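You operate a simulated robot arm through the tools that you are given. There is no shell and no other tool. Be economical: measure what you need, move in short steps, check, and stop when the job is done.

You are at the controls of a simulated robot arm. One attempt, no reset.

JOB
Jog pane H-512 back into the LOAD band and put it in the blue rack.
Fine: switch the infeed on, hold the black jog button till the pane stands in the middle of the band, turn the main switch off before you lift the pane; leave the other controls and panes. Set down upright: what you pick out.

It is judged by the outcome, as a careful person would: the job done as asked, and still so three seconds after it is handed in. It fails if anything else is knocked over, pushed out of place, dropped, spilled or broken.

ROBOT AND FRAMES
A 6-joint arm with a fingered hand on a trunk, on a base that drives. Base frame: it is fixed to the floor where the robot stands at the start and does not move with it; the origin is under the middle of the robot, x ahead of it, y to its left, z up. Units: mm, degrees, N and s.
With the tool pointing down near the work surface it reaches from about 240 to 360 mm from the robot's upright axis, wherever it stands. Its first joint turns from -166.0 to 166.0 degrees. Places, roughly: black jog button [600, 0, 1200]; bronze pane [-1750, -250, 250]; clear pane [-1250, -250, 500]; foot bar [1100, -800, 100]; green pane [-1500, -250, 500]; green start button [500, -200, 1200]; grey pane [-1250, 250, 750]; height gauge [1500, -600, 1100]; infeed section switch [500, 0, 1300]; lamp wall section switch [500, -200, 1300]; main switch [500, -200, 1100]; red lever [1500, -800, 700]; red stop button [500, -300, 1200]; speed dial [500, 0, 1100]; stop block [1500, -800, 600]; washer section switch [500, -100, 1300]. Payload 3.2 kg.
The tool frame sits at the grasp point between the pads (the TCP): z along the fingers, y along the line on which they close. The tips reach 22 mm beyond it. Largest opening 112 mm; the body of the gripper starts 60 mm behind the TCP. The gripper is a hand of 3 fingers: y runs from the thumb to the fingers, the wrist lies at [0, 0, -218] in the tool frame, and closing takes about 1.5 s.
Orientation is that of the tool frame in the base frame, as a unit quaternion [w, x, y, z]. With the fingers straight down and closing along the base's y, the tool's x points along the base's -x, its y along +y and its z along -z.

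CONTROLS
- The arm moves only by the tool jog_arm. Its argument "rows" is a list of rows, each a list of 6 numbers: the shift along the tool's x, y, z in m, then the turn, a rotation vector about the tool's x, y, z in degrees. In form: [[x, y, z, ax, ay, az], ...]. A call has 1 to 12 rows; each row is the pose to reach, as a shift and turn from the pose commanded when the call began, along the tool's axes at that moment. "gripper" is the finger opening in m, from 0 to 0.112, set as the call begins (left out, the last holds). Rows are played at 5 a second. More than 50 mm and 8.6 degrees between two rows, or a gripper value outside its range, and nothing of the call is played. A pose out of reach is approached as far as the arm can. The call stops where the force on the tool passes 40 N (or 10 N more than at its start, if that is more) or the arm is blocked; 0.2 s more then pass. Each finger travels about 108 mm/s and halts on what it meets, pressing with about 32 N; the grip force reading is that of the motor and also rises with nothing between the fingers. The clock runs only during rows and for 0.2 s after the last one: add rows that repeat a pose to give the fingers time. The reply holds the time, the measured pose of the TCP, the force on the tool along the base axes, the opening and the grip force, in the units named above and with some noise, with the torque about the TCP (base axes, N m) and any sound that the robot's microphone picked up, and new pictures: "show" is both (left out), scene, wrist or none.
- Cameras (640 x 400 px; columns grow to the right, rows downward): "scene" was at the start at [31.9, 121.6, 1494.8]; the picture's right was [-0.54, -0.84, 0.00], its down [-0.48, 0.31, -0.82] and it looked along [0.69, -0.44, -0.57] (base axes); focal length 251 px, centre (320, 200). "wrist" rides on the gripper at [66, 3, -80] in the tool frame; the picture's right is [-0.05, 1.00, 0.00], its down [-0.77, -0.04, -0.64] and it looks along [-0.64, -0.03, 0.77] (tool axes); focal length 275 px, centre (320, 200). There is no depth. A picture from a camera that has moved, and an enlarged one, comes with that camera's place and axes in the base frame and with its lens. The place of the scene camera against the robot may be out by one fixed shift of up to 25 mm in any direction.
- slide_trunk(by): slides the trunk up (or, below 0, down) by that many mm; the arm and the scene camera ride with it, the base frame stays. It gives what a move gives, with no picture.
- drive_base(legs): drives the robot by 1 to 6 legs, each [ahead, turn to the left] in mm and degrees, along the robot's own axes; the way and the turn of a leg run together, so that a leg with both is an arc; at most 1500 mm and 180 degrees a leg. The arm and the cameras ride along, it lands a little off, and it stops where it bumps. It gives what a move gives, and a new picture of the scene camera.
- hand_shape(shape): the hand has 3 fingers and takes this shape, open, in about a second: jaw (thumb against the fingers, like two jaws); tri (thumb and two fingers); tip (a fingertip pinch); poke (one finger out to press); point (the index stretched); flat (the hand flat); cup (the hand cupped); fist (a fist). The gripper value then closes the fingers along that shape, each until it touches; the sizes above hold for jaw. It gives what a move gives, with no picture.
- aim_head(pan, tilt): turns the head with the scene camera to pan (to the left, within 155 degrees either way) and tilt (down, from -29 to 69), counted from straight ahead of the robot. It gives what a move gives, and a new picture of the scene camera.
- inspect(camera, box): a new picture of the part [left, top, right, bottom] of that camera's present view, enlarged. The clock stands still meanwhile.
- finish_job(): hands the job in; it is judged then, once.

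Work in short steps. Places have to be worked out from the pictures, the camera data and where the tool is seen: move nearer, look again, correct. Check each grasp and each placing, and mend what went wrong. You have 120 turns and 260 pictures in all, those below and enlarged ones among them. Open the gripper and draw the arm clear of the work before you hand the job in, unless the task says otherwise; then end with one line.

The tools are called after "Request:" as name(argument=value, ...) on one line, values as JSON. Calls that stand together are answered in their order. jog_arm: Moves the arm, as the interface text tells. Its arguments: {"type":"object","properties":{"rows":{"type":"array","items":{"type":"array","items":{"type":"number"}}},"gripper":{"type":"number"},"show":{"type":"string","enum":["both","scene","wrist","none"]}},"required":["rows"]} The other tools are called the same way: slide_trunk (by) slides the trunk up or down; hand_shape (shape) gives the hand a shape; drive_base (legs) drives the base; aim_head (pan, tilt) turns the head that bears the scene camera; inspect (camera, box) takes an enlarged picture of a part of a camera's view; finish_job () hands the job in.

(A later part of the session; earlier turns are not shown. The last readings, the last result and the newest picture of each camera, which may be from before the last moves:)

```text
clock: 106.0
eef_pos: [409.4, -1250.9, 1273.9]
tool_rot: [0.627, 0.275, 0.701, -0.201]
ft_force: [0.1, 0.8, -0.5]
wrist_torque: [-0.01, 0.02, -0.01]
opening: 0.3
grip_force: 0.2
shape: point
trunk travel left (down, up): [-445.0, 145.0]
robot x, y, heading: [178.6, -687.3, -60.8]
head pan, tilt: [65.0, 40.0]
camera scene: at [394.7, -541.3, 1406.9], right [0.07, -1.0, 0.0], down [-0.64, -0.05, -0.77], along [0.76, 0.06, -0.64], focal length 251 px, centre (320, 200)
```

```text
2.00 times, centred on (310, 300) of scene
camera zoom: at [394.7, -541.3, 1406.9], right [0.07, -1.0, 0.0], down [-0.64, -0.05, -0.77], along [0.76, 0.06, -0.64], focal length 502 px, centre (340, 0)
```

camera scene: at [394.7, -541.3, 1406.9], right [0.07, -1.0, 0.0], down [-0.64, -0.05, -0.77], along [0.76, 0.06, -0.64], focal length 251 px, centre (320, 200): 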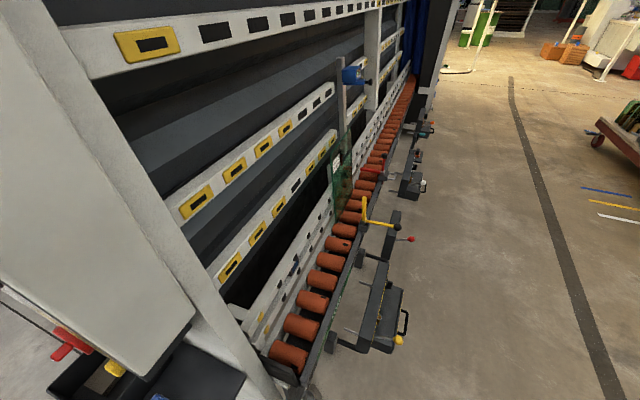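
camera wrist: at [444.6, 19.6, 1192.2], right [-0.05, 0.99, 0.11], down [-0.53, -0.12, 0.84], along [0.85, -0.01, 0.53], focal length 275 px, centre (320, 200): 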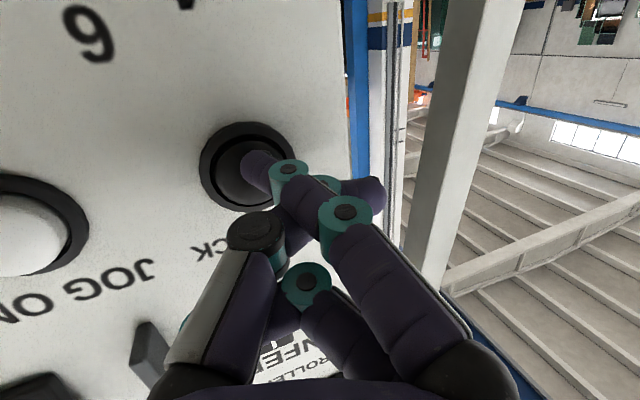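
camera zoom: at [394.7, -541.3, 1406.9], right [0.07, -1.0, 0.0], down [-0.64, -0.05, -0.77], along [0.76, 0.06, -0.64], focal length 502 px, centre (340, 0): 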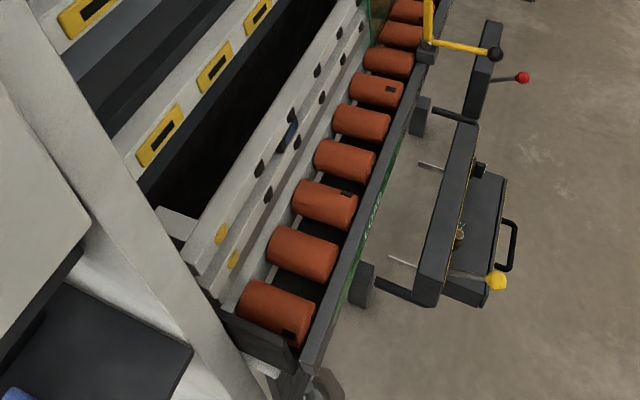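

Comparing roller counts, the pane moved about 1.7 roller pitches (~145 mm) in ~3.9 s, i.e. ~36 mm/s. It needs about 5.6 more pitches (~465 mm, ~13 s). I'll go back to the panel along the reverse path.

Request:
drive_base(legs=[[-1220, 0], [0, 43.3], [345, 0]])

Request:
jog_arm(rows=[[0, 0, 0, 0, 0, 0]], show="wrist")

```text
clock: 116.0
eef_pos: [462.0, 37.2, 1273.8]
tool_rot: [0.656, -0.002, 0.753, 0.045]
ft_force: [0.1, -0.9, -0.5]
wrist_torque: [0.03, -0.01, 0.0]
opening: 0.0
grip_force: 0.0
shape: point
trunk travel left (down, up): [-445.0, 145.0]
robot x, y, heading: [-94.7, 283.6, -17.4]
head pan, tilt: [65.0, 40.0]
camera scene: at [-27.5, 532.3, 1406.9], right [0.74, -0.67, 0.0], down [-0.43, -0.47, -0.77], along [0.52, 0.57, -0.64], focal length 251 px, centre (320, 200)
```

scene: 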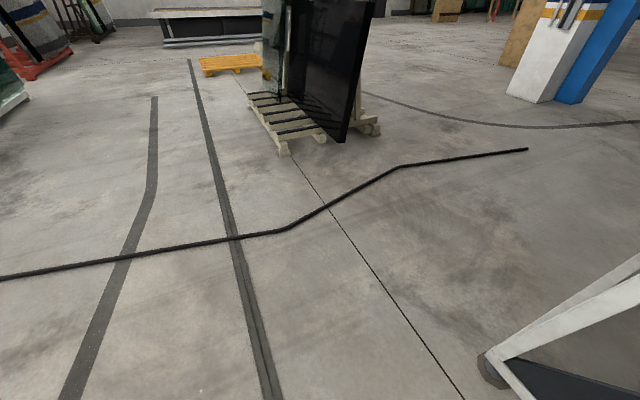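

```text
clock: 116.4
eef_pos: [462.5, 37.8, 1272.6]
tool_rot: [0.657, -0.002, 0.753, 0.044]
ft_force: [0.2, -1.1, 0.7]
wrist_torque: [-0.04, 0.02, -0.01]
opening: 0.0
grip_force: 0.0
shape: point
trunk travel left (down, up): [-445.0, 145.0]
robot x, y, heading: [-94.4, 287.5, -17.5]
head pan, tilt: [65.0, 40.0]
camera wrist: at [374.4, 37.9, 1219.1], right [-0.05, 0.99, 0.11], down [-0.52, -0.12, 0.85], along [0.85, -0.01, 0.52], focal length 275 px, centre (320, 200)
```

wrist: 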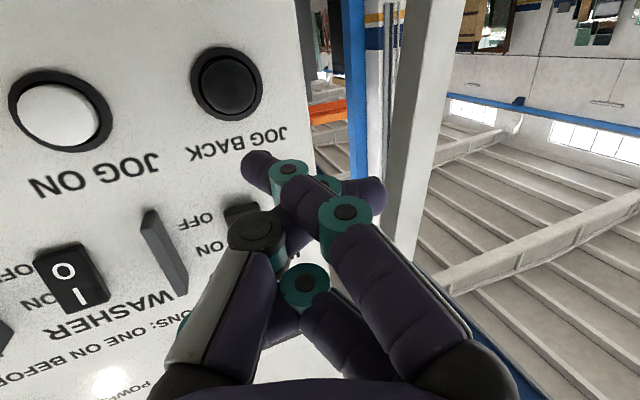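

I'll move to the pre-contact pose used before, TCP (518, 24, 1247).

Request:
jog_arm(rows=[[0.006, -0.006, 0.019, 0, 0, 0], [0.012, -0.012, 0.038, 0, 0, 0], [0.0177, -0.0182, 0.0578, 0, 0, 0], [0.0177, -0.0182, 0.0578, 0, 0, 0]], show="wrist")

Request:
aim_head(pan=-12, tilt=20)

```text
clock: 117.4
eef_pos: [518.1, 24.0, 1247.6]
tool_rot: [0.656, -0.002, 0.753, 0.044]
ft_force: [-0.1, 0.0, 0.6]
wrist_torque: [0.03, 0.02, 0.03]
opening: 0.1
grip_force: 0.1
shape: point
trunk travel left (down, up): [-445.0, 145.0]
robot x, y, heading: [-93.1, 288.0, -17.4]
head pan, tilt: [65.0, 40.0]
camera wrist: at [430.2, 24.3, 1192.5], right [-0.05, 0.99, 0.11], down [-0.52, -0.12, 0.85], along [0.85, -0.01, 0.52], focal length 275 px, centre (320, 200)
```

wrist: 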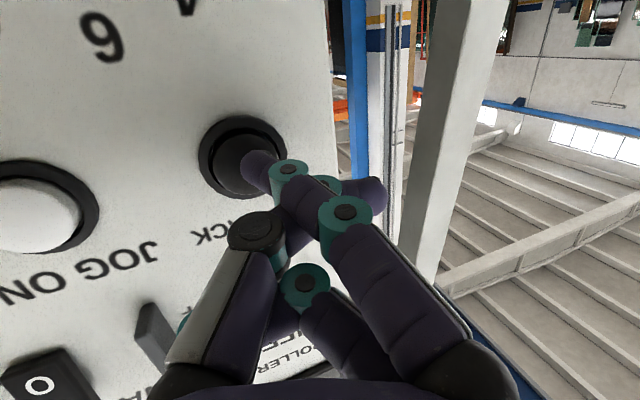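

```text
clock: 118.9
eef_pos: [518.7, 22.1, 1247.0]
tool_rot: [0.656, -0.002, 0.754, 0.045]
ft_force: [1.0, -0.6, 0.7]
wrist_torque: [0.01, 0.01, 0.0]
opening: 0.0
grip_force: 0.0
shape: point
trunk travel left (down, up): [-445.0, 145.0]
robot x, y, heading: [-95.8, 286.6, -17.1]
head pan, tilt: [-12.0, 20.0]
camera scene: at [-4.0, 423.9, 1438.3], right [-0.49, -0.87, 0.0], down [-0.3, 0.17, -0.94], along [0.82, -0.46, -0.34], focal length 251 px, centre (320, 200)
```

scene: 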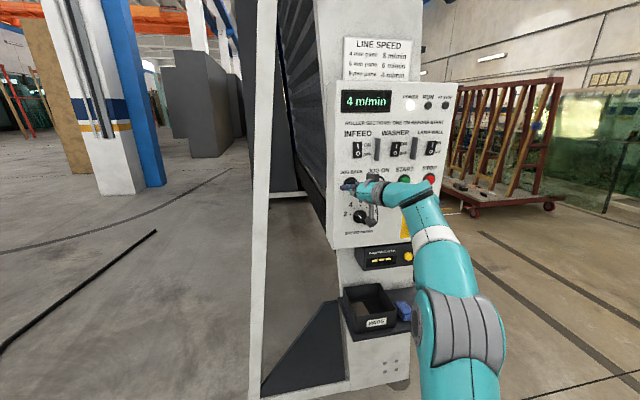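

Pressing, and holding through four calls (~10 s) while checking that RUN stays lit.

Request:
jog_arm(rows=[[-0.0011, -0.0028, 0.0074, 0, 0, 0], [-0.0018, -0.0046, 0.012, 0, 0, 0], [-0.0025, -0.0061, 0.0162, 0, 0, 0], [-0.0025, -0.0061, 0.0162, 0, 0, 0], [-0.0025, -0.0061, 0.0162, 0, 0, 0], [-0.0025, -0.0061, 0.0162, 0, 0, 0], [-0.0025, -0.0061, 0.0162, 0, 0, 0], [-0.0025, -0.0061, 0.0162, 0, 0, 0], [-0.0025, -0.0061, 0.0162, 0, 0, 0], [-0.0025, -0.0061, 0.0162, 0, 0, 0], [-0.0025, -0.0061, 0.0162, 0, 0, 0], [-0.0025, -0.0061, 0.0162, 0, 0, 0]], show="scene")

```text
clock: 121.5
eef_pos: [534.0, 19.2, 1247.4]
tool_rot: [0.657, -0.001, 0.753, 0.043]
ft_force: [-3.8, 2.1, 0.7]
wrist_torque: [0.05, 0.05, -0.07]
opening: 0.0
grip_force: 0.0
shape: point
trunk travel left (down, up): [-445.0, 145.0]
robot x, y, heading: [-100.9, 289.3, -17.2]
head pan, tilt: [-12.0, 20.0]
heard: click
camera scene: at [-4.7, 424.3, 1438.3], right [-0.49, -0.87, 0.0], down [-0.3, 0.17, -0.94], along [0.82, -0.46, -0.34], focal length 251 px, centre (320, 200)
```

scene: 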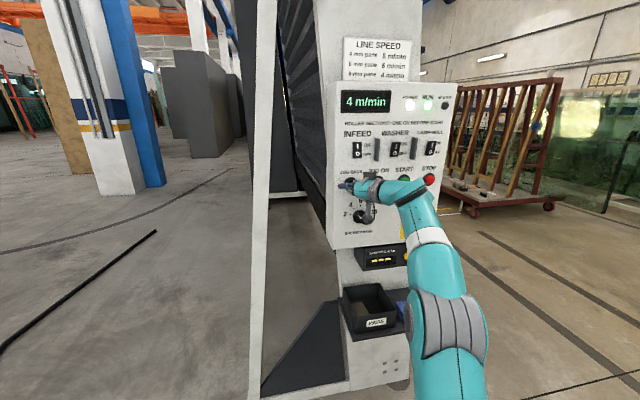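

RUN is lit. I'll hold 7.8 s more, then release.

Request:
jog_arm(rows=[[0, 0, 0, 0, 0, 0], [0, 0, 0, 0, 0, 0], [0, 0, 0, 0, 0, 0], [0, 0, 0, 0, 0, 0], [0, 0, 0, 0, 0, 0], [0, 0, 0, 0, 0, 0], [0, 0, 0, 0, 0, 0], [0, 0, 0, 0, 0, 0], [0, 0, 0, 0, 0, 0], [0, 0, 0, 0, 0, 0], [0, 0, 0, 0, 0, 0], [0, 0, 0, 0, 0, 0]], show="none")

Request:
jog_arm(rows=[[0, 0, 0, 0, 0, 0], [0, 0, 0, 0, 0, 0], [0, 0, 0, 0, 0, 0], [0, 0, 0, 0, 0, 0], [0, 0, 0, 0, 0, 0], [0, 0, 0, 0, 0, 0], [0, 0, 0, 0, 0, 0], [0, 0, 0, 0, 0, 0], [0, 0, 0, 0, 0, 0], [0, 0, 0, 0, 0, 0], [0, 0, 0, 0, 0, 0], [0, 0, 0, 0, 0, 0]], show="none")

Request:
jog_arm(rows=[[0, 0, 0, 0, 0, 0], [0, 0, 0, 0, 0, 0], [0, 0, 0, 0, 0, 0], [0, 0, 0, 0, 0, 0], [0, 0, 0, 0, 0, 0], [0, 0, 0, 0, 0, 0], [0, 0, 0, 0, 0, 0], [0, 0, 0, 0, 0, 0], [0, 0, 0, 0, 0, 0], [0, 0, 0, 0, 0, 0], [0, 0, 0, 0, 0, 0], [0, 0, 0, 0, 0, 0]], show="none")

Request:
jog_arm(rows=[[0.0025, 0.0061, -0.0162, 0, 0, 0], [0.0042, 0.0105, -0.028, 0, 0, 0], [-0.01, 0.02, -0.05, 0, 0, 0], [-0.02, 0.025, -0.08, 0, 0, 0]], show="scene")

```text
clock: 124.1
eef_pos: [535.0, 20.0, 1247.5]
tool_rot: [0.656, -0.001, 0.753, 0.044]
ft_force: [-2.2, 0.8, -0.1]
wrist_torque: [0.04, 0.01, -0.06]
opening: 0.2
grip_force: 0.0
shape: point
trunk travel left (down, up): [-445.0, 145.0]
robot x, y, heading: [-95.8, 290.0, -17.2]
head pan, tilt: [-12.0, 20.0]
```

```text
clock: 126.7
eef_pos: [535.1, 19.7, 1247.1]
tool_rot: [0.656, -0.002, 0.753, 0.044]
ft_force: [-3.0, 1.4, 0.0]
wrist_torque: [0.03, 0.06, -0.02]
opening: 0.0
grip_force: 0.0
shape: point
trunk travel left (down, up): [-445.0, 145.0]
robot x, y, heading: [-94.6, 288.9, -17.4]
head pan, tilt: [-12.0, 20.0]
```

```text
clock: 129.3
eef_pos: [535.2, 21.0, 1247.8]
tool_rot: [0.657, -0.001, 0.753, 0.043]
ft_force: [-3.7, 2.2, -1.1]
wrist_torque: [-0.01, 0.02, -0.02]
opening: 0.0
grip_force: 0.2
shape: point
trunk travel left (down, up): [-445.0, 145.0]
robot x, y, heading: [-94.8, 287.4, -17.4]
head pan, tilt: [-12.0, 20.0]
```

```text
clock: 130.3
eef_pos: [457.1, 38.4, 1279.9]
tool_rot: [0.656, -0.001, 0.753, 0.043]
ft_force: [-0.6, -0.1, 0.7]
wrist_torque: [-0.02, 0.0, 0.0]
opening: 0.1
grip_force: 0.0
shape: point
trunk travel left (down, up): [-445.0, 145.0]
robot x, y, heading: [-97.5, 288.5, -17.5]
head pan, tilt: [-12.0, 20.0]
camera scene: at [-4.3, 424.1, 1438.3], right [-0.49, -0.87, 0.0], down [-0.3, 0.17, -0.94], along [0.82, -0.46, -0.34], focal length 251 px, centre (320, 200)
```

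scene: 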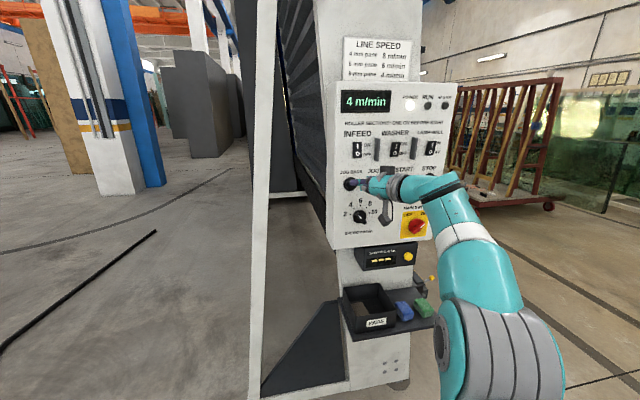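

Released. I'll drive around to the perpendicular viewpoint for a precise check.

Request:
drive_base(legs=[[-350, 0], [0, -41.4], [1300, 0], [380, 0]])

Request:
aim_head(pan=128, tilt=48)

Request:
inspect(camera="scene", box=[200, 140, 520, 340])

```text
clock: 142.7
eef_pos: [702.6, -1598.2, 1278.7]
tool_rot: [0.63, 0.262, 0.706, -0.188]
ft_force: [-0.2, 0.3, 0.1]
wrist_torque: [0.0, -0.04, 0.02]
opening: 0.0
grip_force: 0.0
shape: point
trunk travel left (down, up): [-445.0, 145.0]
robot x, y, heading: [449.7, -1042.1, -58.4]
head pan, tilt: [-12.0, 20.0]
camera scene: at [608.3, -990.1, 1438.3], right [-0.94, -0.34, 0.0], down [-0.12, 0.32, -0.94], along [0.32, -0.89, -0.34], focal length 251 px, centre (320, 200)
```

scene: 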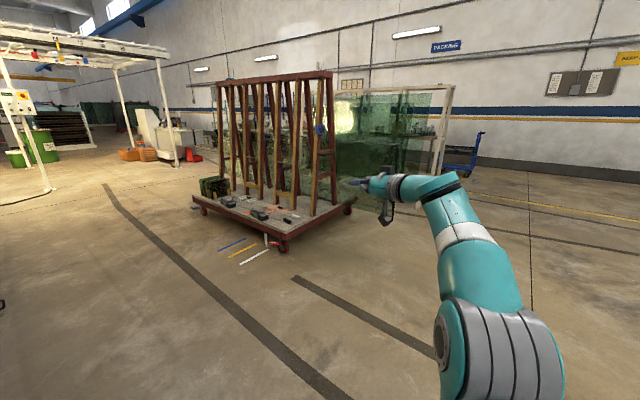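

```text
clock: 144.9
eef_pos: [703.1, -1597.0, 1279.0]
tool_rot: [0.63, 0.262, 0.706, -0.188]
ft_force: [-0.3, -0.2, -0.5]
wrist_torque: [0.01, 0.0, 0.0]
opening: 0.0
grip_force: 0.1
shape: point
trunk travel left (down, up): [-445.0, 145.0]
robot x, y, heading: [450.8, -1042.3, -58.5]
head pan, tilt: [128.0, 48.0]
camera scene: at [604.3, -828.2, 1395.4], right [0.94, -0.35, 0.0], down [-0.26, -0.7, -0.67], along [0.23, 0.63, -0.74], focal length 251 px, centre (320, 200)
```

scene: 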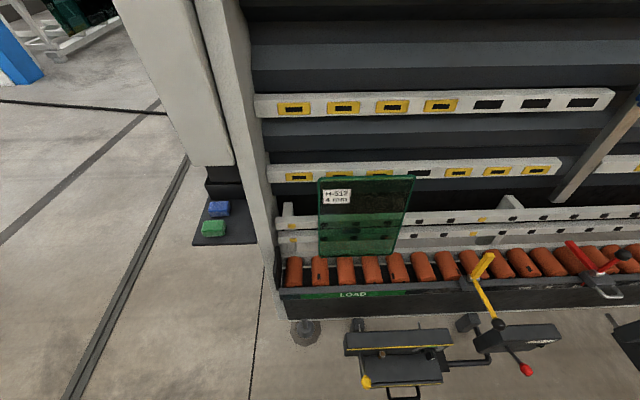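

```text
2.00 times, centred on (360, 240) of scene
camera zoom: at [604.3, -828.2, 1395.4], right [0.94, -0.35, 0.0], down [-0.26, -0.7, -0.67], along [0.23, 0.63, -0.74], focal length 502 px, centre (240, 120)
```

zoom: 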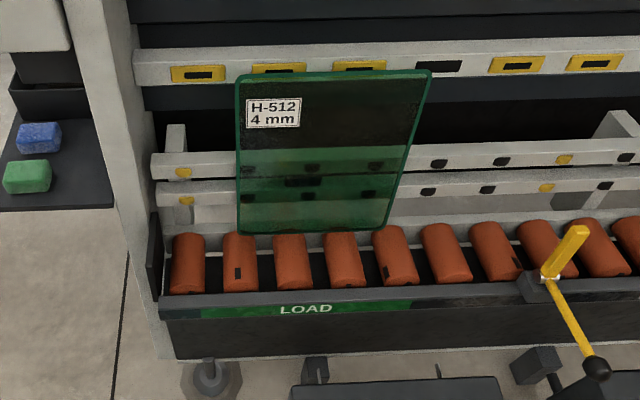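

The pane is now within the band. I'll zoom in for an accurate centring estimate.

Request:
inspect(camera="scene", box=[270, 230, 430, 310])

Request:
inspect(camera="scene", box=[300, 160, 430, 270])

```text
4.00 times, centred on (350, 270) of scene
camera zoom: at [604.3, -828.2, 1395.4], right [0.94, -0.35, 0.0], down [-0.26, -0.7, -0.67], along [0.23, 0.63, -0.74], focal length 1004 px, centre (200, -80)
```

zoom: 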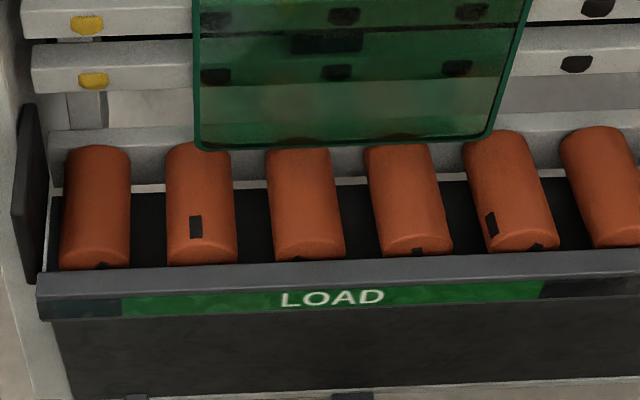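

```text
3.64 times, centred on (365, 215) of scene
camera zoom: at [604.3, -828.2, 1395.4], right [0.94, -0.35, 0.0], down [-0.26, -0.7, -0.67], along [0.23, 0.63, -0.74], focal length 912 px, centre (156, 146)
```

zoom: 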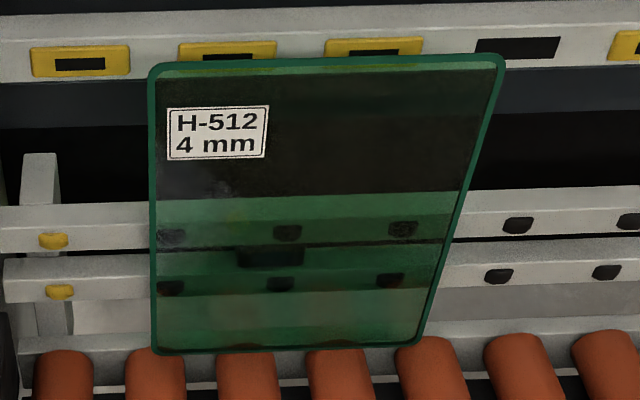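

The pane is about 14 mm short of the band's centre. The main switch is at the panel anyway, so I'll go back, add a very short jog, then switch off.

Request:
drive_base(legs=[[-1300, 0], [-380, 0], [0, 41.2], [345, 0]])

Request:
aim_head(pan=-12, tilt=20)

Request:
jog_arm(rows=[[0, 0, 0, 0, 0, 0]], show="wrist")

```text
clock: 157.2
eef_pos: [449.0, 41.8, 1278.9]
tool_rot: [0.656, -0.01, 0.753, 0.051]
ft_force: [-0.2, -0.4, -0.4]
wrist_torque: [0.01, 0.01, 0.0]
opening: 0.0
grip_force: 0.0
shape: point
trunk travel left (down, up): [-445.0, 145.0]
robot x, y, heading: [-109.1, 277.9, -16.3]
head pan, tilt: [128.0, 48.0]
camera scene: at [-133.8, 533.9, 1395.4], right [0.93, 0.37, 0.0], down [0.28, -0.69, -0.67], along [-0.25, 0.62, -0.74], focal length 251 px, centre (320, 200)
```

scene: 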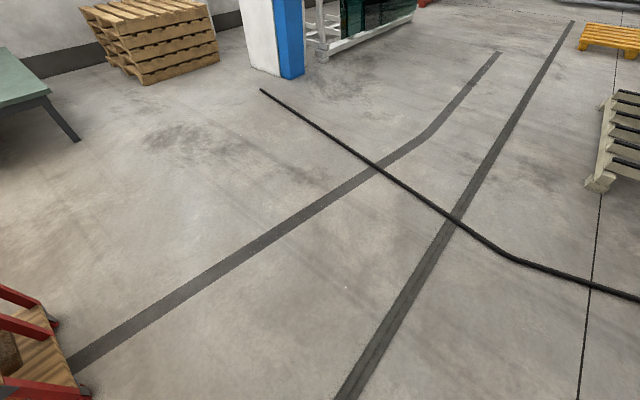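

```text
clock: 159.4
eef_pos: [448.4, 42.4, 1280.0]
tool_rot: [0.656, -0.01, 0.753, 0.051]
ft_force: [-0.6, -0.8, 0.2]
wrist_torque: [0.0, 0.0, -0.03]
opening: 0.0
grip_force: 0.1
shape: point
trunk travel left (down, up): [-445.0, 145.0]
robot x, y, heading: [-110.4, 280.5, -16.0]
head pan, tilt: [-12.0, 20.0]
camera scene: at [-22.6, 417.0, 1438.3], right [-0.47, -0.88, 0.0], down [-0.3, 0.16, -0.94], along [0.83, -0.44, -0.34], focal length 251 px, centre (320, 200)
```

scene: 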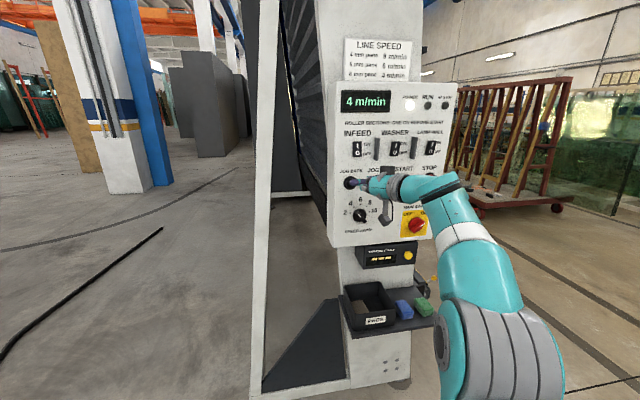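

```text
clock: 159.8
eef_pos: [448.2, 41.5, 1279.0]
tool_rot: [0.655, -0.01, 0.753, 0.051]
ft_force: [-0.2, 0.0, 0.3]
wrist_torque: [0.04, 0.0, 0.01]
opening: 0.3
grip_force: 0.0
shape: point
trunk travel left (down, up): [-445.0, 145.0]
robot x, y, heading: [-110.7, 282.0, -16.2]
head pan, tilt: [-12.0, 20.0]
camera wrist: at [359.2, 40.0, 1224.7], right [-0.08, 0.99, 0.11], down [-0.52, -0.13, 0.85], along [0.85, 0.01, 0.52], focal length 275 px, centre (320, 200)
```

wrist: 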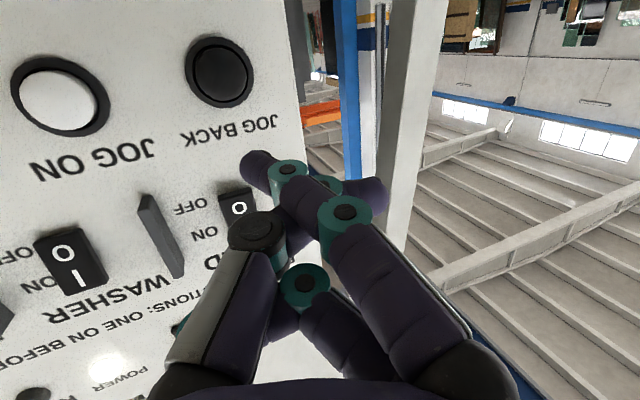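

Move to the pre-contact pose again.

Request:
jog_arm(rows=[[0.0069, -0.0087, 0.024, 0, 0, 0], [0.0138, -0.0175, 0.048, 0, 0, 0], [0.0207, -0.0262, 0.0725, 0, 0, 0], [0.0207, -0.0262, 0.0725, 0, 0, 0]], show="wrist")

```text
clock: 160.8
eef_pos: [520.7, 23.8, 1247.5]
tool_rot: [0.656, -0.01, 0.753, 0.051]
ft_force: [0.8, 0.9, -0.3]
wrist_torque: [0.0, -0.02, -0.01]
opening: 0.0
grip_force: 0.0
shape: point
trunk travel left (down, up): [-445.0, 145.0]
robot x, y, heading: [-112.6, 275.8, -16.2]
head pan, tilt: [-12.0, 20.0]
camera wrist: at [431.4, 22.0, 1192.6], right [-0.08, 0.99, 0.11], down [-0.52, -0.13, 0.85], along [0.85, 0.01, 0.52], focal length 275 px, centre (320, 200)
```

wrist: 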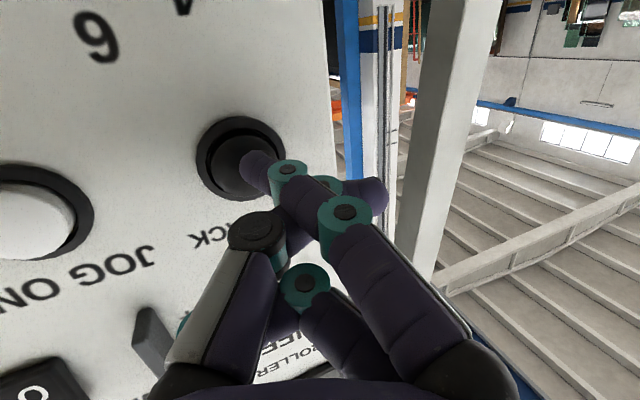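

Short press of about half a second, then straight back out in the same call.

Request:
jog_arm(rows=[[-0.0013, -0.0034, 0.0082, 0, 0, 0], [-0.0021, -0.0052, 0.0128, 0, 0, 0], [-0.0024, -0.006, 0.0146, 0, 0, 0], [-0.0024, -0.006, 0.0146, 0, 0, 0], [-0.0007, -0.0019, 0.0046, 0, 0, 0], [0.0015, 0.0037, -0.01, 0, 0, 0], [-0.005, 0.005, -0.03, 0, 0, 0]], show="scene")

```text
clock: 162.4
eef_pos: [488.6, 25.2, 1257.4]
tool_rot: [0.655, -0.009, 0.754, 0.051]
ft_force: [-0.2, 0.0, -0.6]
wrist_torque: [0.0, 0.06, 0.01]
opening: 0.0
grip_force: 0.1
shape: point
trunk travel left (down, up): [-445.0, 145.0]
robot x, y, heading: [-112.5, 276.3, -16.1]
head pan, tilt: [-12.0, 20.0]
heard: click
camera scene: at [-22.8, 417.0, 1438.3], right [-0.47, -0.88, 0.0], down [-0.3, 0.16, -0.94], along [0.83, -0.44, -0.34], focal length 251 px, centre (320, 200)
```

scene: 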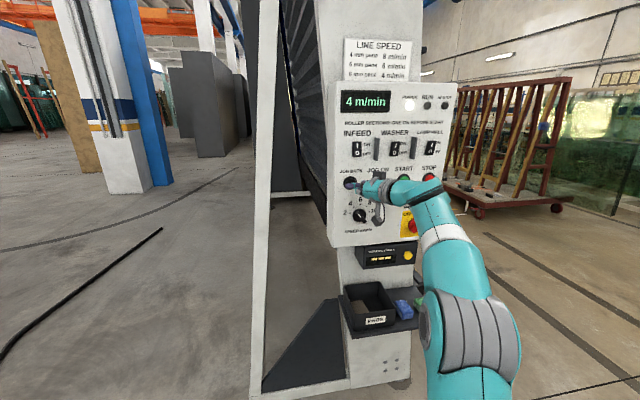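

Clicked, and RUN is off again. Now the main switch: I'll back off, shift about 205 mm right, reopen the hand as a jaw and realign it to the panel normal.

Request:
drive_base(legs=[[-250, 0], [0, -90], [205, 0], [0, 88.2]])

Request:
hand_shape(shape="jaw")

Request:
jog_arm(rows=[[0, 0.01, 0.005, 6, 0, 0], [0, 0.02, 0.01, 12, 0, 0], [0, 0.03, 0.015, 18, 0, 0], [0, 0.04, 0.02, 23, 0, 0], [0, 0.04, 0.02, 23, 0, 0]])

```text
clock: 173.1
eef_pos: [182.5, -123.6, 1256.3]
tool_rot: [0.656, 0.005, 0.753, 0.039]
ft_force: [0.6, 0.2, -0.7]
wrist_torque: [-0.02, 0.05, -0.02]
opening: 0.0
grip_force: 0.0
shape: point
trunk travel left (down, up): [-445.0, 145.0]
robot x, y, heading: [-406.8, 154.6, -18.1]
head pan, tilt: [-12.0, 20.0]
camera scene: at [-314.8, 286.6, 1438.3], right [-0.5, -0.86, 0.0], down [-0.3, 0.17, -0.94], along [0.81, -0.47, -0.34], focal length 251 px, centre (320, 200)
```

scene: 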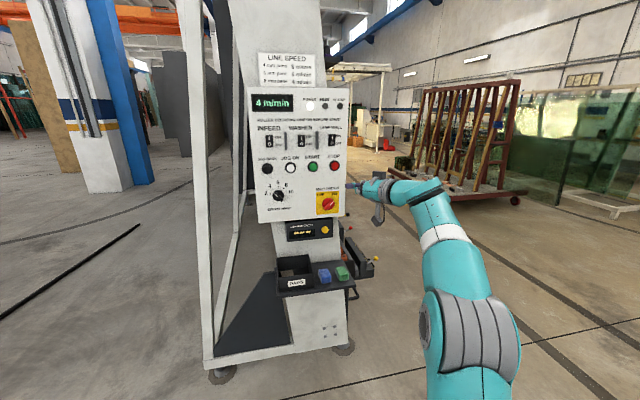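

```text
clock: 173.9
eef_pos: [182.5, -123.9, 1257.2]
tool_rot: [0.657, 0.004, 0.753, 0.039]
ft_force: [-0.5, -0.4, -0.4]
wrist_torque: [0.0, 0.0, 0.01]
opening: 79.9
grip_force: 0.1
shape: jaw
trunk travel left (down, up): [-445.0, 145.0]
robot x, y, heading: [-406.8, 153.9, -18.2]
head pan, tilt: [-12.0, 20.0]
```

```text
clock: 175.2
eef_pos: [202.5, -83.0, 1258.0]
tool_rot: [0.643, 0.135, 0.745, -0.113]
ft_force: [0.6, 0.2, -0.5]
wrist_torque: [0.02, -0.02, -0.02]
opening: 79.7
grip_force: 0.0
shape: jaw
trunk travel left (down, up): [-445.0, 145.0]
robot x, y, heading: [-408.0, 154.5, -18.3]
head pan, tilt: [-12.0, 20.0]
camera scene: at [-314.8, 286.6, 1438.3], right [-0.5, -0.86, 0.0], down [-0.3, 0.17, -0.94], along [0.81, -0.47, -0.34], focal length 251 px, centre (320, 200)
camera wrist: at [118.1, -49.5, 1203.5], right [0.35, 0.94, 0.05], down [-0.5, 0.14, 0.86], along [0.79, -0.33, 0.51], focal length 275 px, centre (320, 200)
```

scene: 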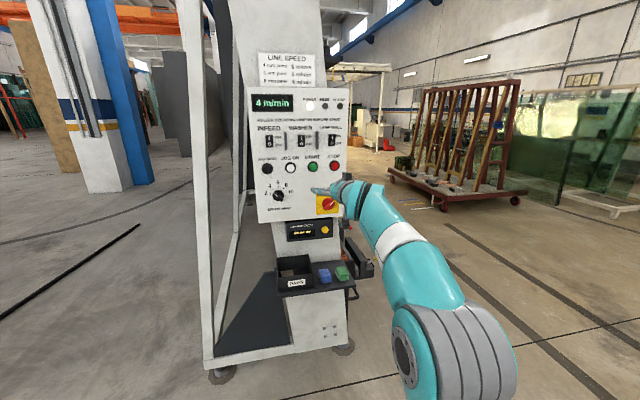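
wrist: 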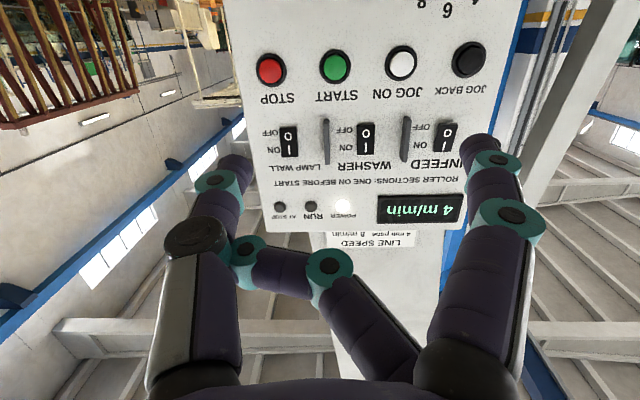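

I'll lower the trunk 168 mm to knob height, shift 56 mm right and roll the hand +45° so the jaws straddle the ON-pointing handle; then drive 200 mm closer.

Request:
slide_trunk(by=-168)

Request:
jog_arm(rows=[[0, -0.01, 0, 0, 0, 7.5], [0, -0.02, 0, 0, 0, 15], [0, -0.03, 0, 0, 0, 22.5], [0, -0.04, 0, 0, 0, 30], [0, -0.05, 0, 0, 0, 37.5], [0, -0.056, 0, 0, 0, 45], [0, -0.056, 0, 0, 0, 45], [0, -0.056, 0, 0, 0, 45]], gripper=0.112, show="none")

Request:
drive_base(legs=[[180, 0]])

Request:
jog_arm(rows=[[0, 0, 0, 0, 0, 0]], show="wrist")

Request:
inspect(camera="scene", box=[250, 100, 410, 240])

```text
clock: 177.1
eef_pos: [199.9, -82.4, 1089.8]
tool_rot: [0.643, 0.136, 0.745, -0.113]
ft_force: [-0.4, 0.7, -0.1]
wrist_torque: [-0.01, 0.0, -0.02]
opening: 79.9
grip_force: 0.1
shape: jaw
trunk travel left (down, up): [-277.0, 313.0]
robot x, y, heading: [-408.1, 152.8, -18.1]
head pan, tilt: [-12.0, 20.0]
```

```text
clock: 178.8
eef_pos: [181.3, -135.9, 1089.0]
tool_rot: [0.637, 0.41, 0.637, 0.143]
ft_force: [-0.5, -0.1, -0.7]
wrist_torque: [0.01, 0.03, 0.01]
opening: 80.1
grip_force: 0.1
shape: jaw
trunk travel left (down, up): [-277.0, 313.0]
robot x, y, heading: [-409.9, 153.3, -18.1]
head pan, tilt: [-12.0, 20.0]
```

```text
clock: 180.3
eef_pos: [351.6, -193.0, 1088.9]
tool_rot: [0.637, 0.41, 0.637, 0.142]
ft_force: [-0.1, 0.4, -0.5]
wrist_torque: [0.0, -0.02, 0.0]
opening: 80.1
grip_force: 0.1
shape: jaw
trunk travel left (down, up): [-277.0, 313.0]
robot x, y, heading: [-241.2, 94.3, -18.0]
head pan, tilt: [-12.0, 20.0]
camera scene: at [-144.4, 230.2, 1270.3], right [-0.5, -0.86, 0.0], down [-0.3, 0.17, -0.94], along [0.81, -0.47, -0.34], focal length 251 px, centre (320, 200)
```

scene: 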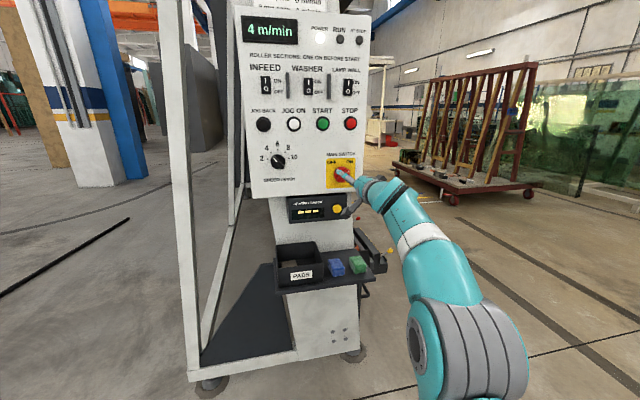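

```text
clock: 180.8
eef_pos: [350.5, -191.7, 1088.5]
tool_rot: [0.637, 0.411, 0.637, 0.143]
ft_force: [-0.3, -0.2, 0.7]
wrist_torque: [0.03, -0.02, 0.02]
opening: 79.8
grip_force: 0.1
shape: jaw
trunk travel left (down, up): [-277.0, 313.0]
robot x, y, heading: [-235.8, 92.9, -18.5]
head pan, tilt: [-12.0, 20.0]
camera wrist: at [287.6, -118.0, 1056.6], right [0.33, 0.59, 0.74], down [-0.72, -0.35, 0.6], along [0.61, -0.73, 0.31], focal length 275 px, centre (320, 200)
```

wrist: 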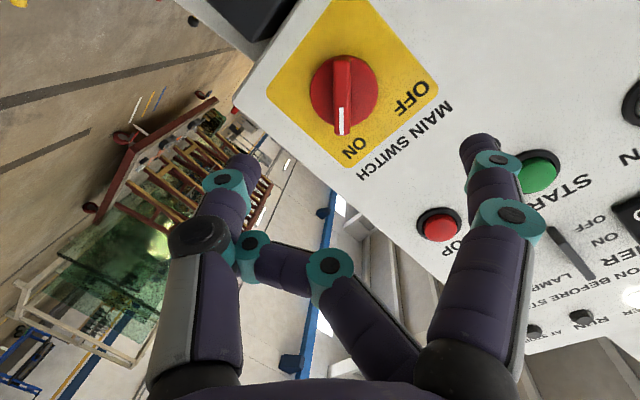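

```text
2.86 times, centred on (330, 170) of scene
camera zoom: at [-144.3, 230.2, 1270.3], right [-0.5, -0.86, 0.0], down [-0.3, 0.17, -0.94], along [0.81, -0.47, -0.34], focal length 717 px, centre (291, 286)
```

zoom: 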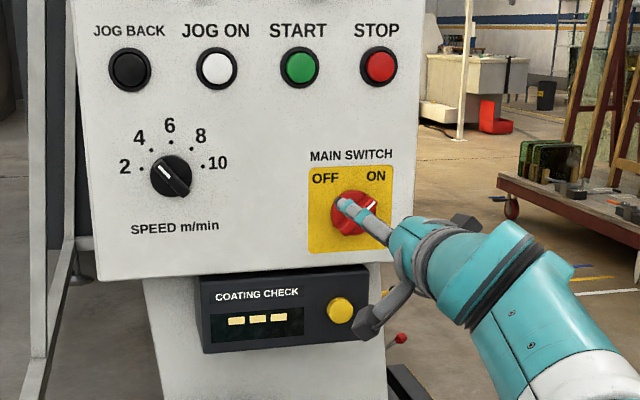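

The knob is at about (487, −237, 1088), well aligned with the handle across the jaws. But one finger is still curled behind the thumb, so I'll untangle it with flat → jaw and level the tool pitch.

Request:
hand_shape(shape="flat")

Request:
hand_shape(shape="jaw")

Request:
jog_arm(rows=[[0, 0, 0, -3, -3, 0], [0, 0, 0, -6.1, -6, 0], [0, 0, 0, -6.1, -6, 0]], show="wrist")

```text
clock: 181.7
eef_pos: [350.5, -193.0, 1089.1]
tool_rot: [0.637, 0.41, 0.637, 0.142]
ft_force: [0.6, 0.6, -0.1]
wrist_torque: [0.01, 0.01, -0.04]
opening: 0.1
grip_force: 0.0
shape: flat
trunk travel left (down, up): [-277.0, 313.0]
robot x, y, heading: [-238.4, 95.4, -18.0]
head pan, tilt: [-12.0, 20.0]
```

```text
clock: 182.6
eef_pos: [352.4, -192.8, 1089.0]
tool_rot: [0.637, 0.41, 0.637, 0.143]
ft_force: [-0.3, -0.4, 0.6]
wrist_torque: [0.02, 0.0, -0.01]
opening: 111.8
grip_force: 0.0
shape: jaw
trunk travel left (down, up): [-277.0, 313.0]
robot x, y, heading: [-235.5, 92.4, -18.2]
head pan, tilt: [-12.0, 20.0]
```

```text
clock: 183.3
eef_pos: [351.7, -192.6, 1088.9]
tool_rot: [0.69, 0.382, 0.595, 0.154]
ft_force: [0.5, 0.2, -0.2]
wrist_torque: [0.0, 0.03, -0.01]
opening: 112.0
grip_force: 0.1
shape: jaw
trunk travel left (down, up): [-277.0, 313.0]
robot x, y, heading: [-239.3, 97.2, -18.3]
head pan, tilt: [-12.0, 20.0]
camera wrist: at [292.8, -120.2, 1044.1], right [0.23, 0.63, 0.74], down [-0.8, -0.32, 0.52], along [0.56, -0.71, 0.43], focal length 275 px, centre (320, 200)
```

wrist: 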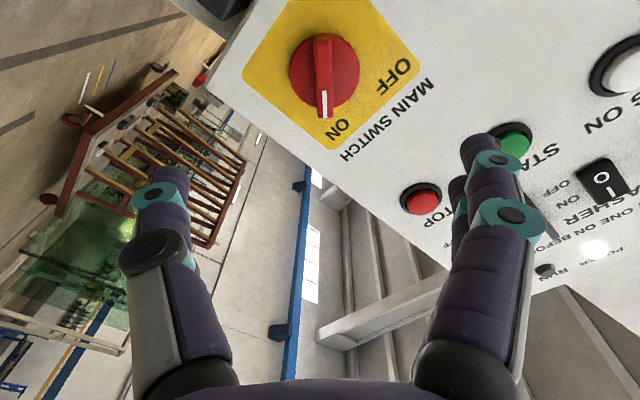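

The hand is fully open and level. I'll drive 80 mm closer and recheck alignment.

Request:
drive_base(legs=[[80, 0]])

Request:
jog_arm(rows=[[0, 0, 0, 0, 0, 0]], show="wrist")

Request:
inspect(camera="scene", box=[300, 130, 400, 230])

```text
clock: 184.4
eef_pos: [427.7, -218.1, 1088.2]
tool_rot: [0.69, 0.384, 0.594, 0.154]
ft_force: [0.3, -0.4, 0.2]
wrist_torque: [-0.05, -0.03, -0.02]
opening: 111.7
grip_force: 0.0
shape: jaw
trunk travel left (down, up): [-277.0, 313.0]
robot x, y, heading: [-162.5, 68.5, -18.3]
head pan, tilt: [-12.0, 20.0]
camera scene: at [-67.9, 205.0, 1270.3], right [-0.5, -0.86, 0.0], down [-0.3, 0.17, -0.94], along [0.81, -0.47, -0.34], focal length 251 px, centre (320, 200)
```

scene: 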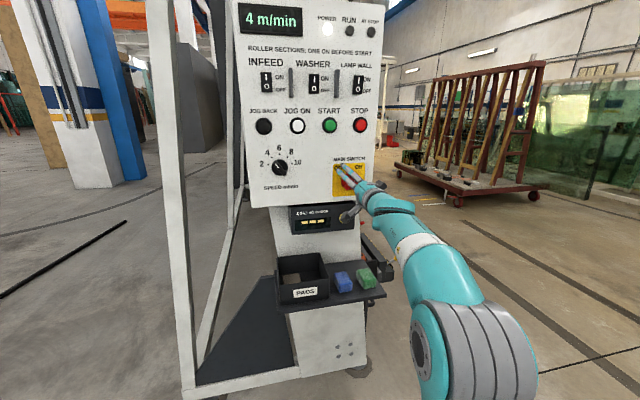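

```text
clock: 184.8
eef_pos: [429.2, -218.3, 1089.0]
tool_rot: [0.69, 0.384, 0.594, 0.154]
ft_force: [0.2, -0.8, -0.2]
wrist_torque: [0.02, 0.01, 0.02]
opening: 112.0
grip_force: 0.0
shape: jaw
trunk travel left (down, up): [-277.0, 313.0]
robot x, y, heading: [-160.7, 70.6, -18.1]
head pan, tilt: [-12.0, 20.0]
camera wrist: at [369.6, -145.0, 1044.3], right [0.23, 0.63, 0.74], down [-0.79, -0.32, 0.52], along [0.56, -0.71, 0.43], focal length 275 px, centre (320, 200)
```

wrist: 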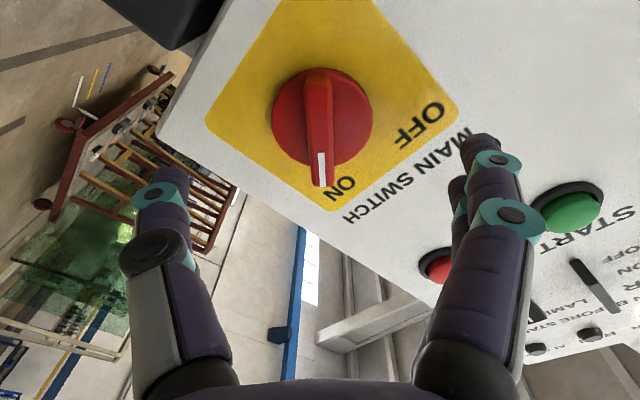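

```text
4.00 times, centred on (350, 180) of scene
camera zoom: at [-67.8, 204.9, 1270.3], right [-0.5, -0.86, 0.0], down [-0.3, 0.17, -0.94], along [0.81, -0.47, -0.34], focal length 1004 px, centre (200, 280)
```

zoom: 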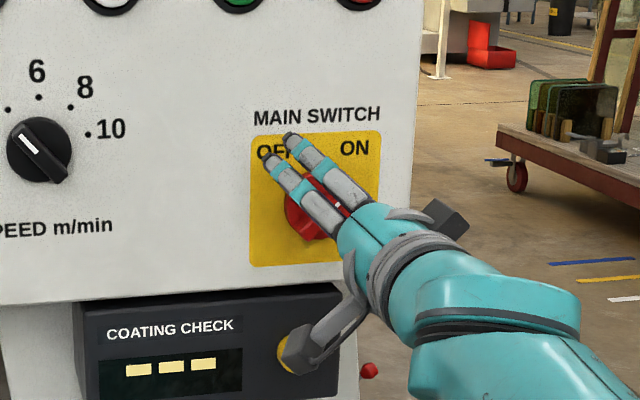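

Looks aligned: tips about 30 mm from the panel and the handle across the jaw centre. I'll go forward 18 mm and look.

Request:
jog_arm(rows=[[0, 0, 0.009, 0, 0, 0], [0, 0, 0.018, 0, 0, 0], [0, 0, 0.018, 0, 0, 0]], show="wrist")

Request:
inspect(camera="scene", box=[320, 140, 400, 210])

```text
clock: 185.6
eef_pos: [445.2, -224.5, 1089.2]
tool_rot: [0.69, 0.384, 0.594, 0.155]
ft_force: [-0.5, 0.6, 0.7]
wrist_torque: [-0.01, 0.03, -0.01]
opening: 112.3
grip_force: 0.1
shape: jaw
trunk travel left (down, up): [-277.0, 313.0]
robot x, y, heading: [-159.8, 73.5, -18.2]
head pan, tilt: [-12.0, 20.0]
camera wrist: at [386.8, -151.2, 1044.1], right [0.23, 0.63, 0.74], down [-0.79, -0.32, 0.52], along [0.56, -0.71, 0.43], focal length 275 px, centre (320, 200)
```

wrist: 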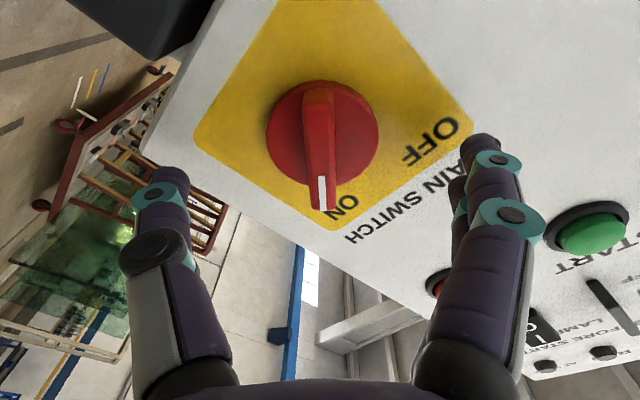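

```text
5.71 times, centred on (360, 175) of scene
camera zoom: at [-67.7, 204.9, 1270.3], right [-0.5, -0.86, 0.0], down [-0.3, 0.17, -0.94], along [0.81, -0.47, -0.34], focal length 1434 px, centre (91, 343)
```

zoom: 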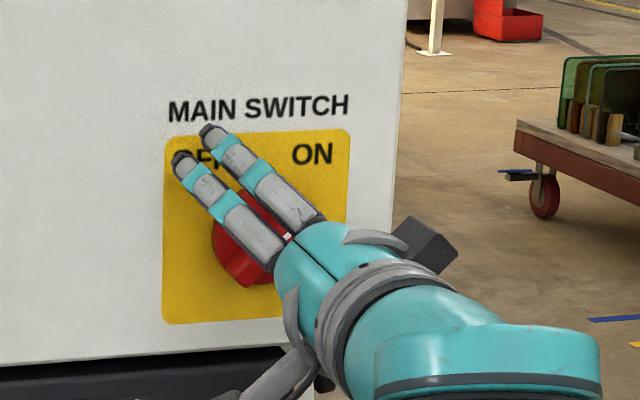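

The disc face is about 38 mm ahead of the TCP, so I'll go 15 mm more and the tips will straddle the handle, then close.

Request:
jog_arm(rows=[[0.001, 0, 0.007, 0, 0, 0], [0.002, 0, 0.011, 0, 0, 0], [0.002, 0, 0.015, 0, 0, 0], [0.002, 0, 0.015, 0, 0, 0]], show="wrist")

```text
clock: 186.6
eef_pos: [459.3, -227.8, 1087.1]
tool_rot: [0.69, 0.383, 0.594, 0.155]
ft_force: [0.5, -0.5, -0.2]
wrist_torque: [-0.01, 0.0, -0.04]
opening: 111.9
grip_force: 0.0
shape: jaw
trunk travel left (down, up): [-277.0, 313.0]
robot x, y, heading: [-162.8, 70.5, -18.3]
head pan, tilt: [-12.0, 20.0]
camera wrist: at [401.2, -155.1, 1042.8], right [0.23, 0.63, 0.74], down [-0.79, -0.32, 0.52], along [0.56, -0.71, 0.43], focal length 275 px, centre (320, 200)
```

wrist: 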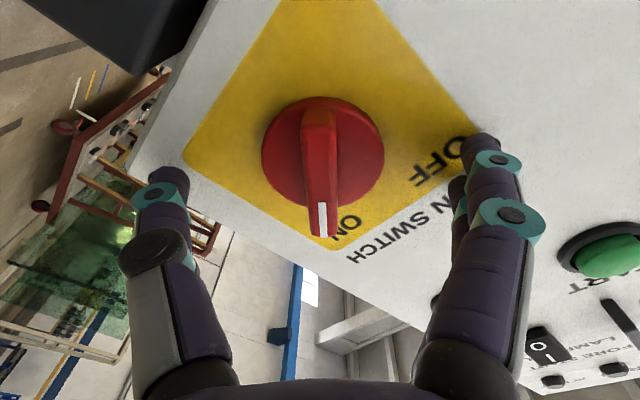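

Now close the jaws on the handle.

Request:
jog_arm(rows=[[0, 0, 0, 0, 0, 0], [0, 0, 0, 0, 0, 0], [0, 0, 0, 0, 0, 0], [0, 0, 0, 0, 0, 0], [0, 0, 0, 0, 0, 0], [0, 0, 0, 0, 0, 0], [0, 0, 0, 0, 0, 0]], gripper=0.0, show="wrist")

```text
clock: 188.2
eef_pos: [457.7, -227.3, 1089.1]
tool_rot: [0.691, 0.382, 0.594, 0.154]
ft_force: [-7.3, 4.9, 4.2]
wrist_torque: [-0.08, -0.29, 0.33]
opening: 34.7
grip_force: 32.5
shape: jaw
trunk travel left (down, up): [-277.0, 313.0]
robot x, y, heading: [-158.7, 71.1, -18.2]
head pan, tilt: [-12.0, 20.0]
camera wrist: at [399.6, -154.1, 1044.2], right [0.23, 0.63, 0.74], down [-0.8, -0.32, 0.51], along [0.56, -0.71, 0.43], focal length 275 px, centre (320, 200)
```

wrist: 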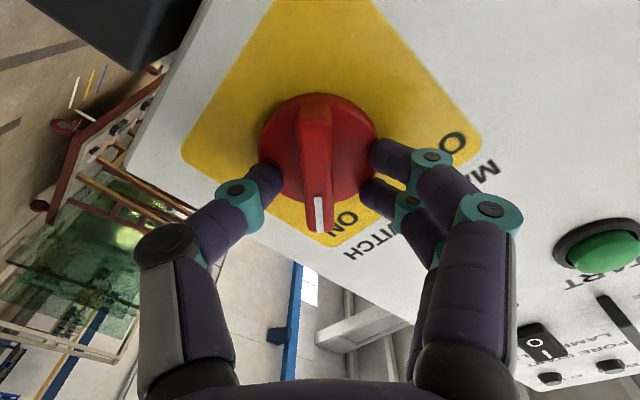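

The tips got hold of the disc rim rather than the bar. I'll open slightly, back off 12 mm, and close on the handle bar.

Request:
jog_arm(rows=[[0, 0, 0, 0, 0, 0], [0, 0, 0, 0, 0, 0], [0, 0, -0.006, 0, 0, 0], [0, 0, -0.012, 0, 0, 0], [0, 0, -0.012, 0, 0, 0]], gripper=0.07, show="none")

Request:
jog_arm(rows=[[0, 0, 0, 0, 0, 0], [0, 0, 0, 0, 0, 0], [0, 0, 0, 0, 0, 0], [0, 0, 0, 0, 0, 0], [0, 0, 0, 0, 0, 0], [0, 0, 0, 0, 0, 0]], gripper=0.0, show="wrist")

```text
clock: 189.4
eef_pos: [448.7, -223.2, 1085.8]
tool_rot: [0.69, 0.382, 0.595, 0.155]
ft_force: [1.2, -0.9, 0.5]
wrist_torque: [0.01, 0.0, 0.04]
opening: 69.6
grip_force: 0.1
shape: jaw
trunk travel left (down, up): [-277.0, 313.0]
robot x, y, heading: [-163.7, 71.2, -18.4]
head pan, tilt: [-12.0, 20.0]
```

```text
clock: 190.8
eef_pos: [448.8, -224.0, 1086.7]
tool_rot: [0.69, 0.382, 0.595, 0.155]
ft_force: [2.6, -0.9, 1.6]
wrist_torque: [-0.02, -0.02, 0.02]
opening: 6.5
grip_force: 32.4
shape: jaw
trunk travel left (down, up): [-277.0, 313.0]
robot x, y, heading: [-162.2, 68.3, -18.0]
head pan, tilt: [-12.0, 20.0]
camera wrist: at [390.5, -150.9, 1042.7], right [0.23, 0.63, 0.74], down [-0.79, -0.32, 0.52], along [0.56, -0.71, 0.43], focal length 275 px, centre (320, 200)
```

wrist: 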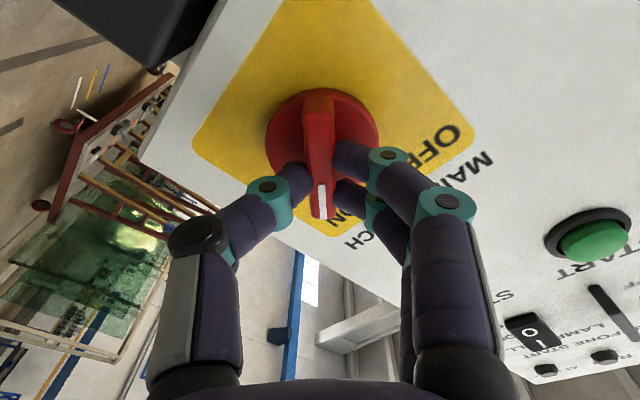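

The jaws hold the handle bar. Turn counter-clockwise, seen from the front, in steps.

Request:
jog_arm(rows=[[0, 0, 0, 0, 0, -8], [0, 0, 0, 0, 0, -16], [0, 0, 0, 0, 0, -24], [0, 0, 0, 0, 0, -32], [0, 0, 0, 0, 0, -40], [0, 0, 0, 0, 0, -48], [0, 0, 0, 0, 0, -56], [0, 0, 0, 0, 0, -64], [0, 0, 0, 0, 0, -72], [0, 0, 0, 0, 0, -72]])

Request:
inspect(camera="scene", box=[230, 0, 400, 200])

```text
clock: 192.2
eef_pos: [450.5, -223.8, 1090.3]
tool_rot: [0.69, 0.115, 0.703, -0.131]
ft_force: [-20.8, 10.7, -14.1]
wrist_torque: [0.06, 0.17, 0.18]
opening: 8.7
grip_force: 31.9
shape: jaw
out of reach, approached as far as the arm can: row 5, 6, 7
trunk travel left (down, up): [-277.0, 313.0]
robot x, y, heading: [-164.2, 67.6, -18.3]
head pan, tilt: [-12.0, 20.0]
stopped in row 7: the force on the tool passed its limit at 45 N (the readings are from after the stop); the commanded pose is now the measured one
camera scene: at [-70.8, 206.5, 1270.1], right [-0.5, -0.86, 0.0], down [-0.29, 0.17, -0.94], along [0.81, -0.47, -0.34], focal length 251 px, centre (320, 200)
camera wrist: at [375.5, -195.1, 1024.5], right [0.34, 0.94, 0.02], down [-0.59, 0.2, 0.78], along [0.73, -0.28, 0.62], focal length 275 px, centre (320, 200)
```

scene: 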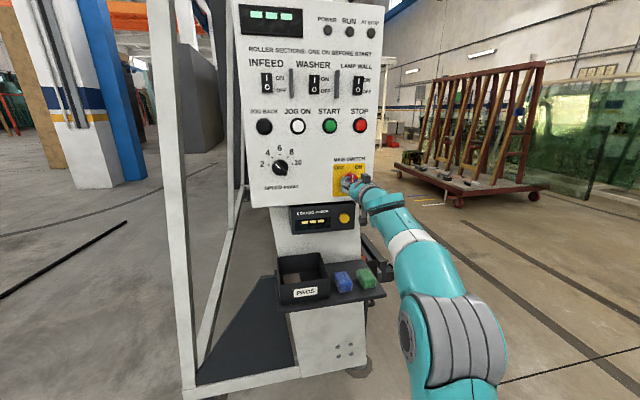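
wrist: 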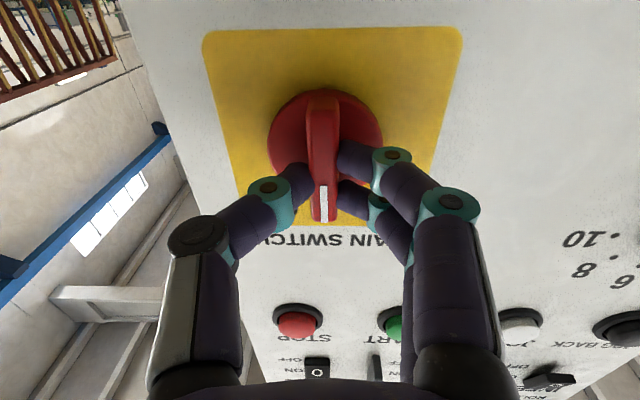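

```text
2.00 times, centred on (315, 100) of scene
camera zoom: at [-70.8, 206.5, 1270.1], right [-0.5, -0.86, 0.0], down [-0.29, 0.17, -0.94], along [0.81, -0.47, -0.34], focal length 502 px, centre (330, 400)
```

zoom: 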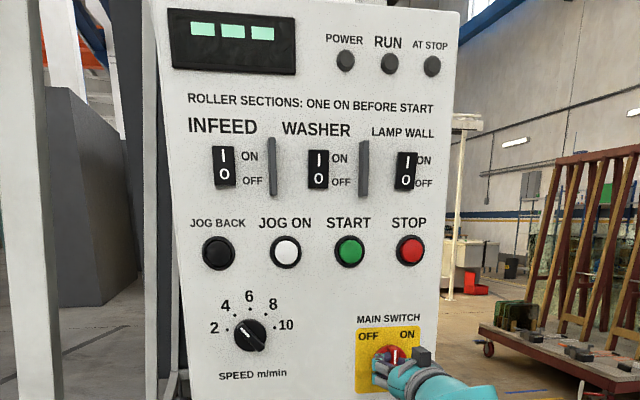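

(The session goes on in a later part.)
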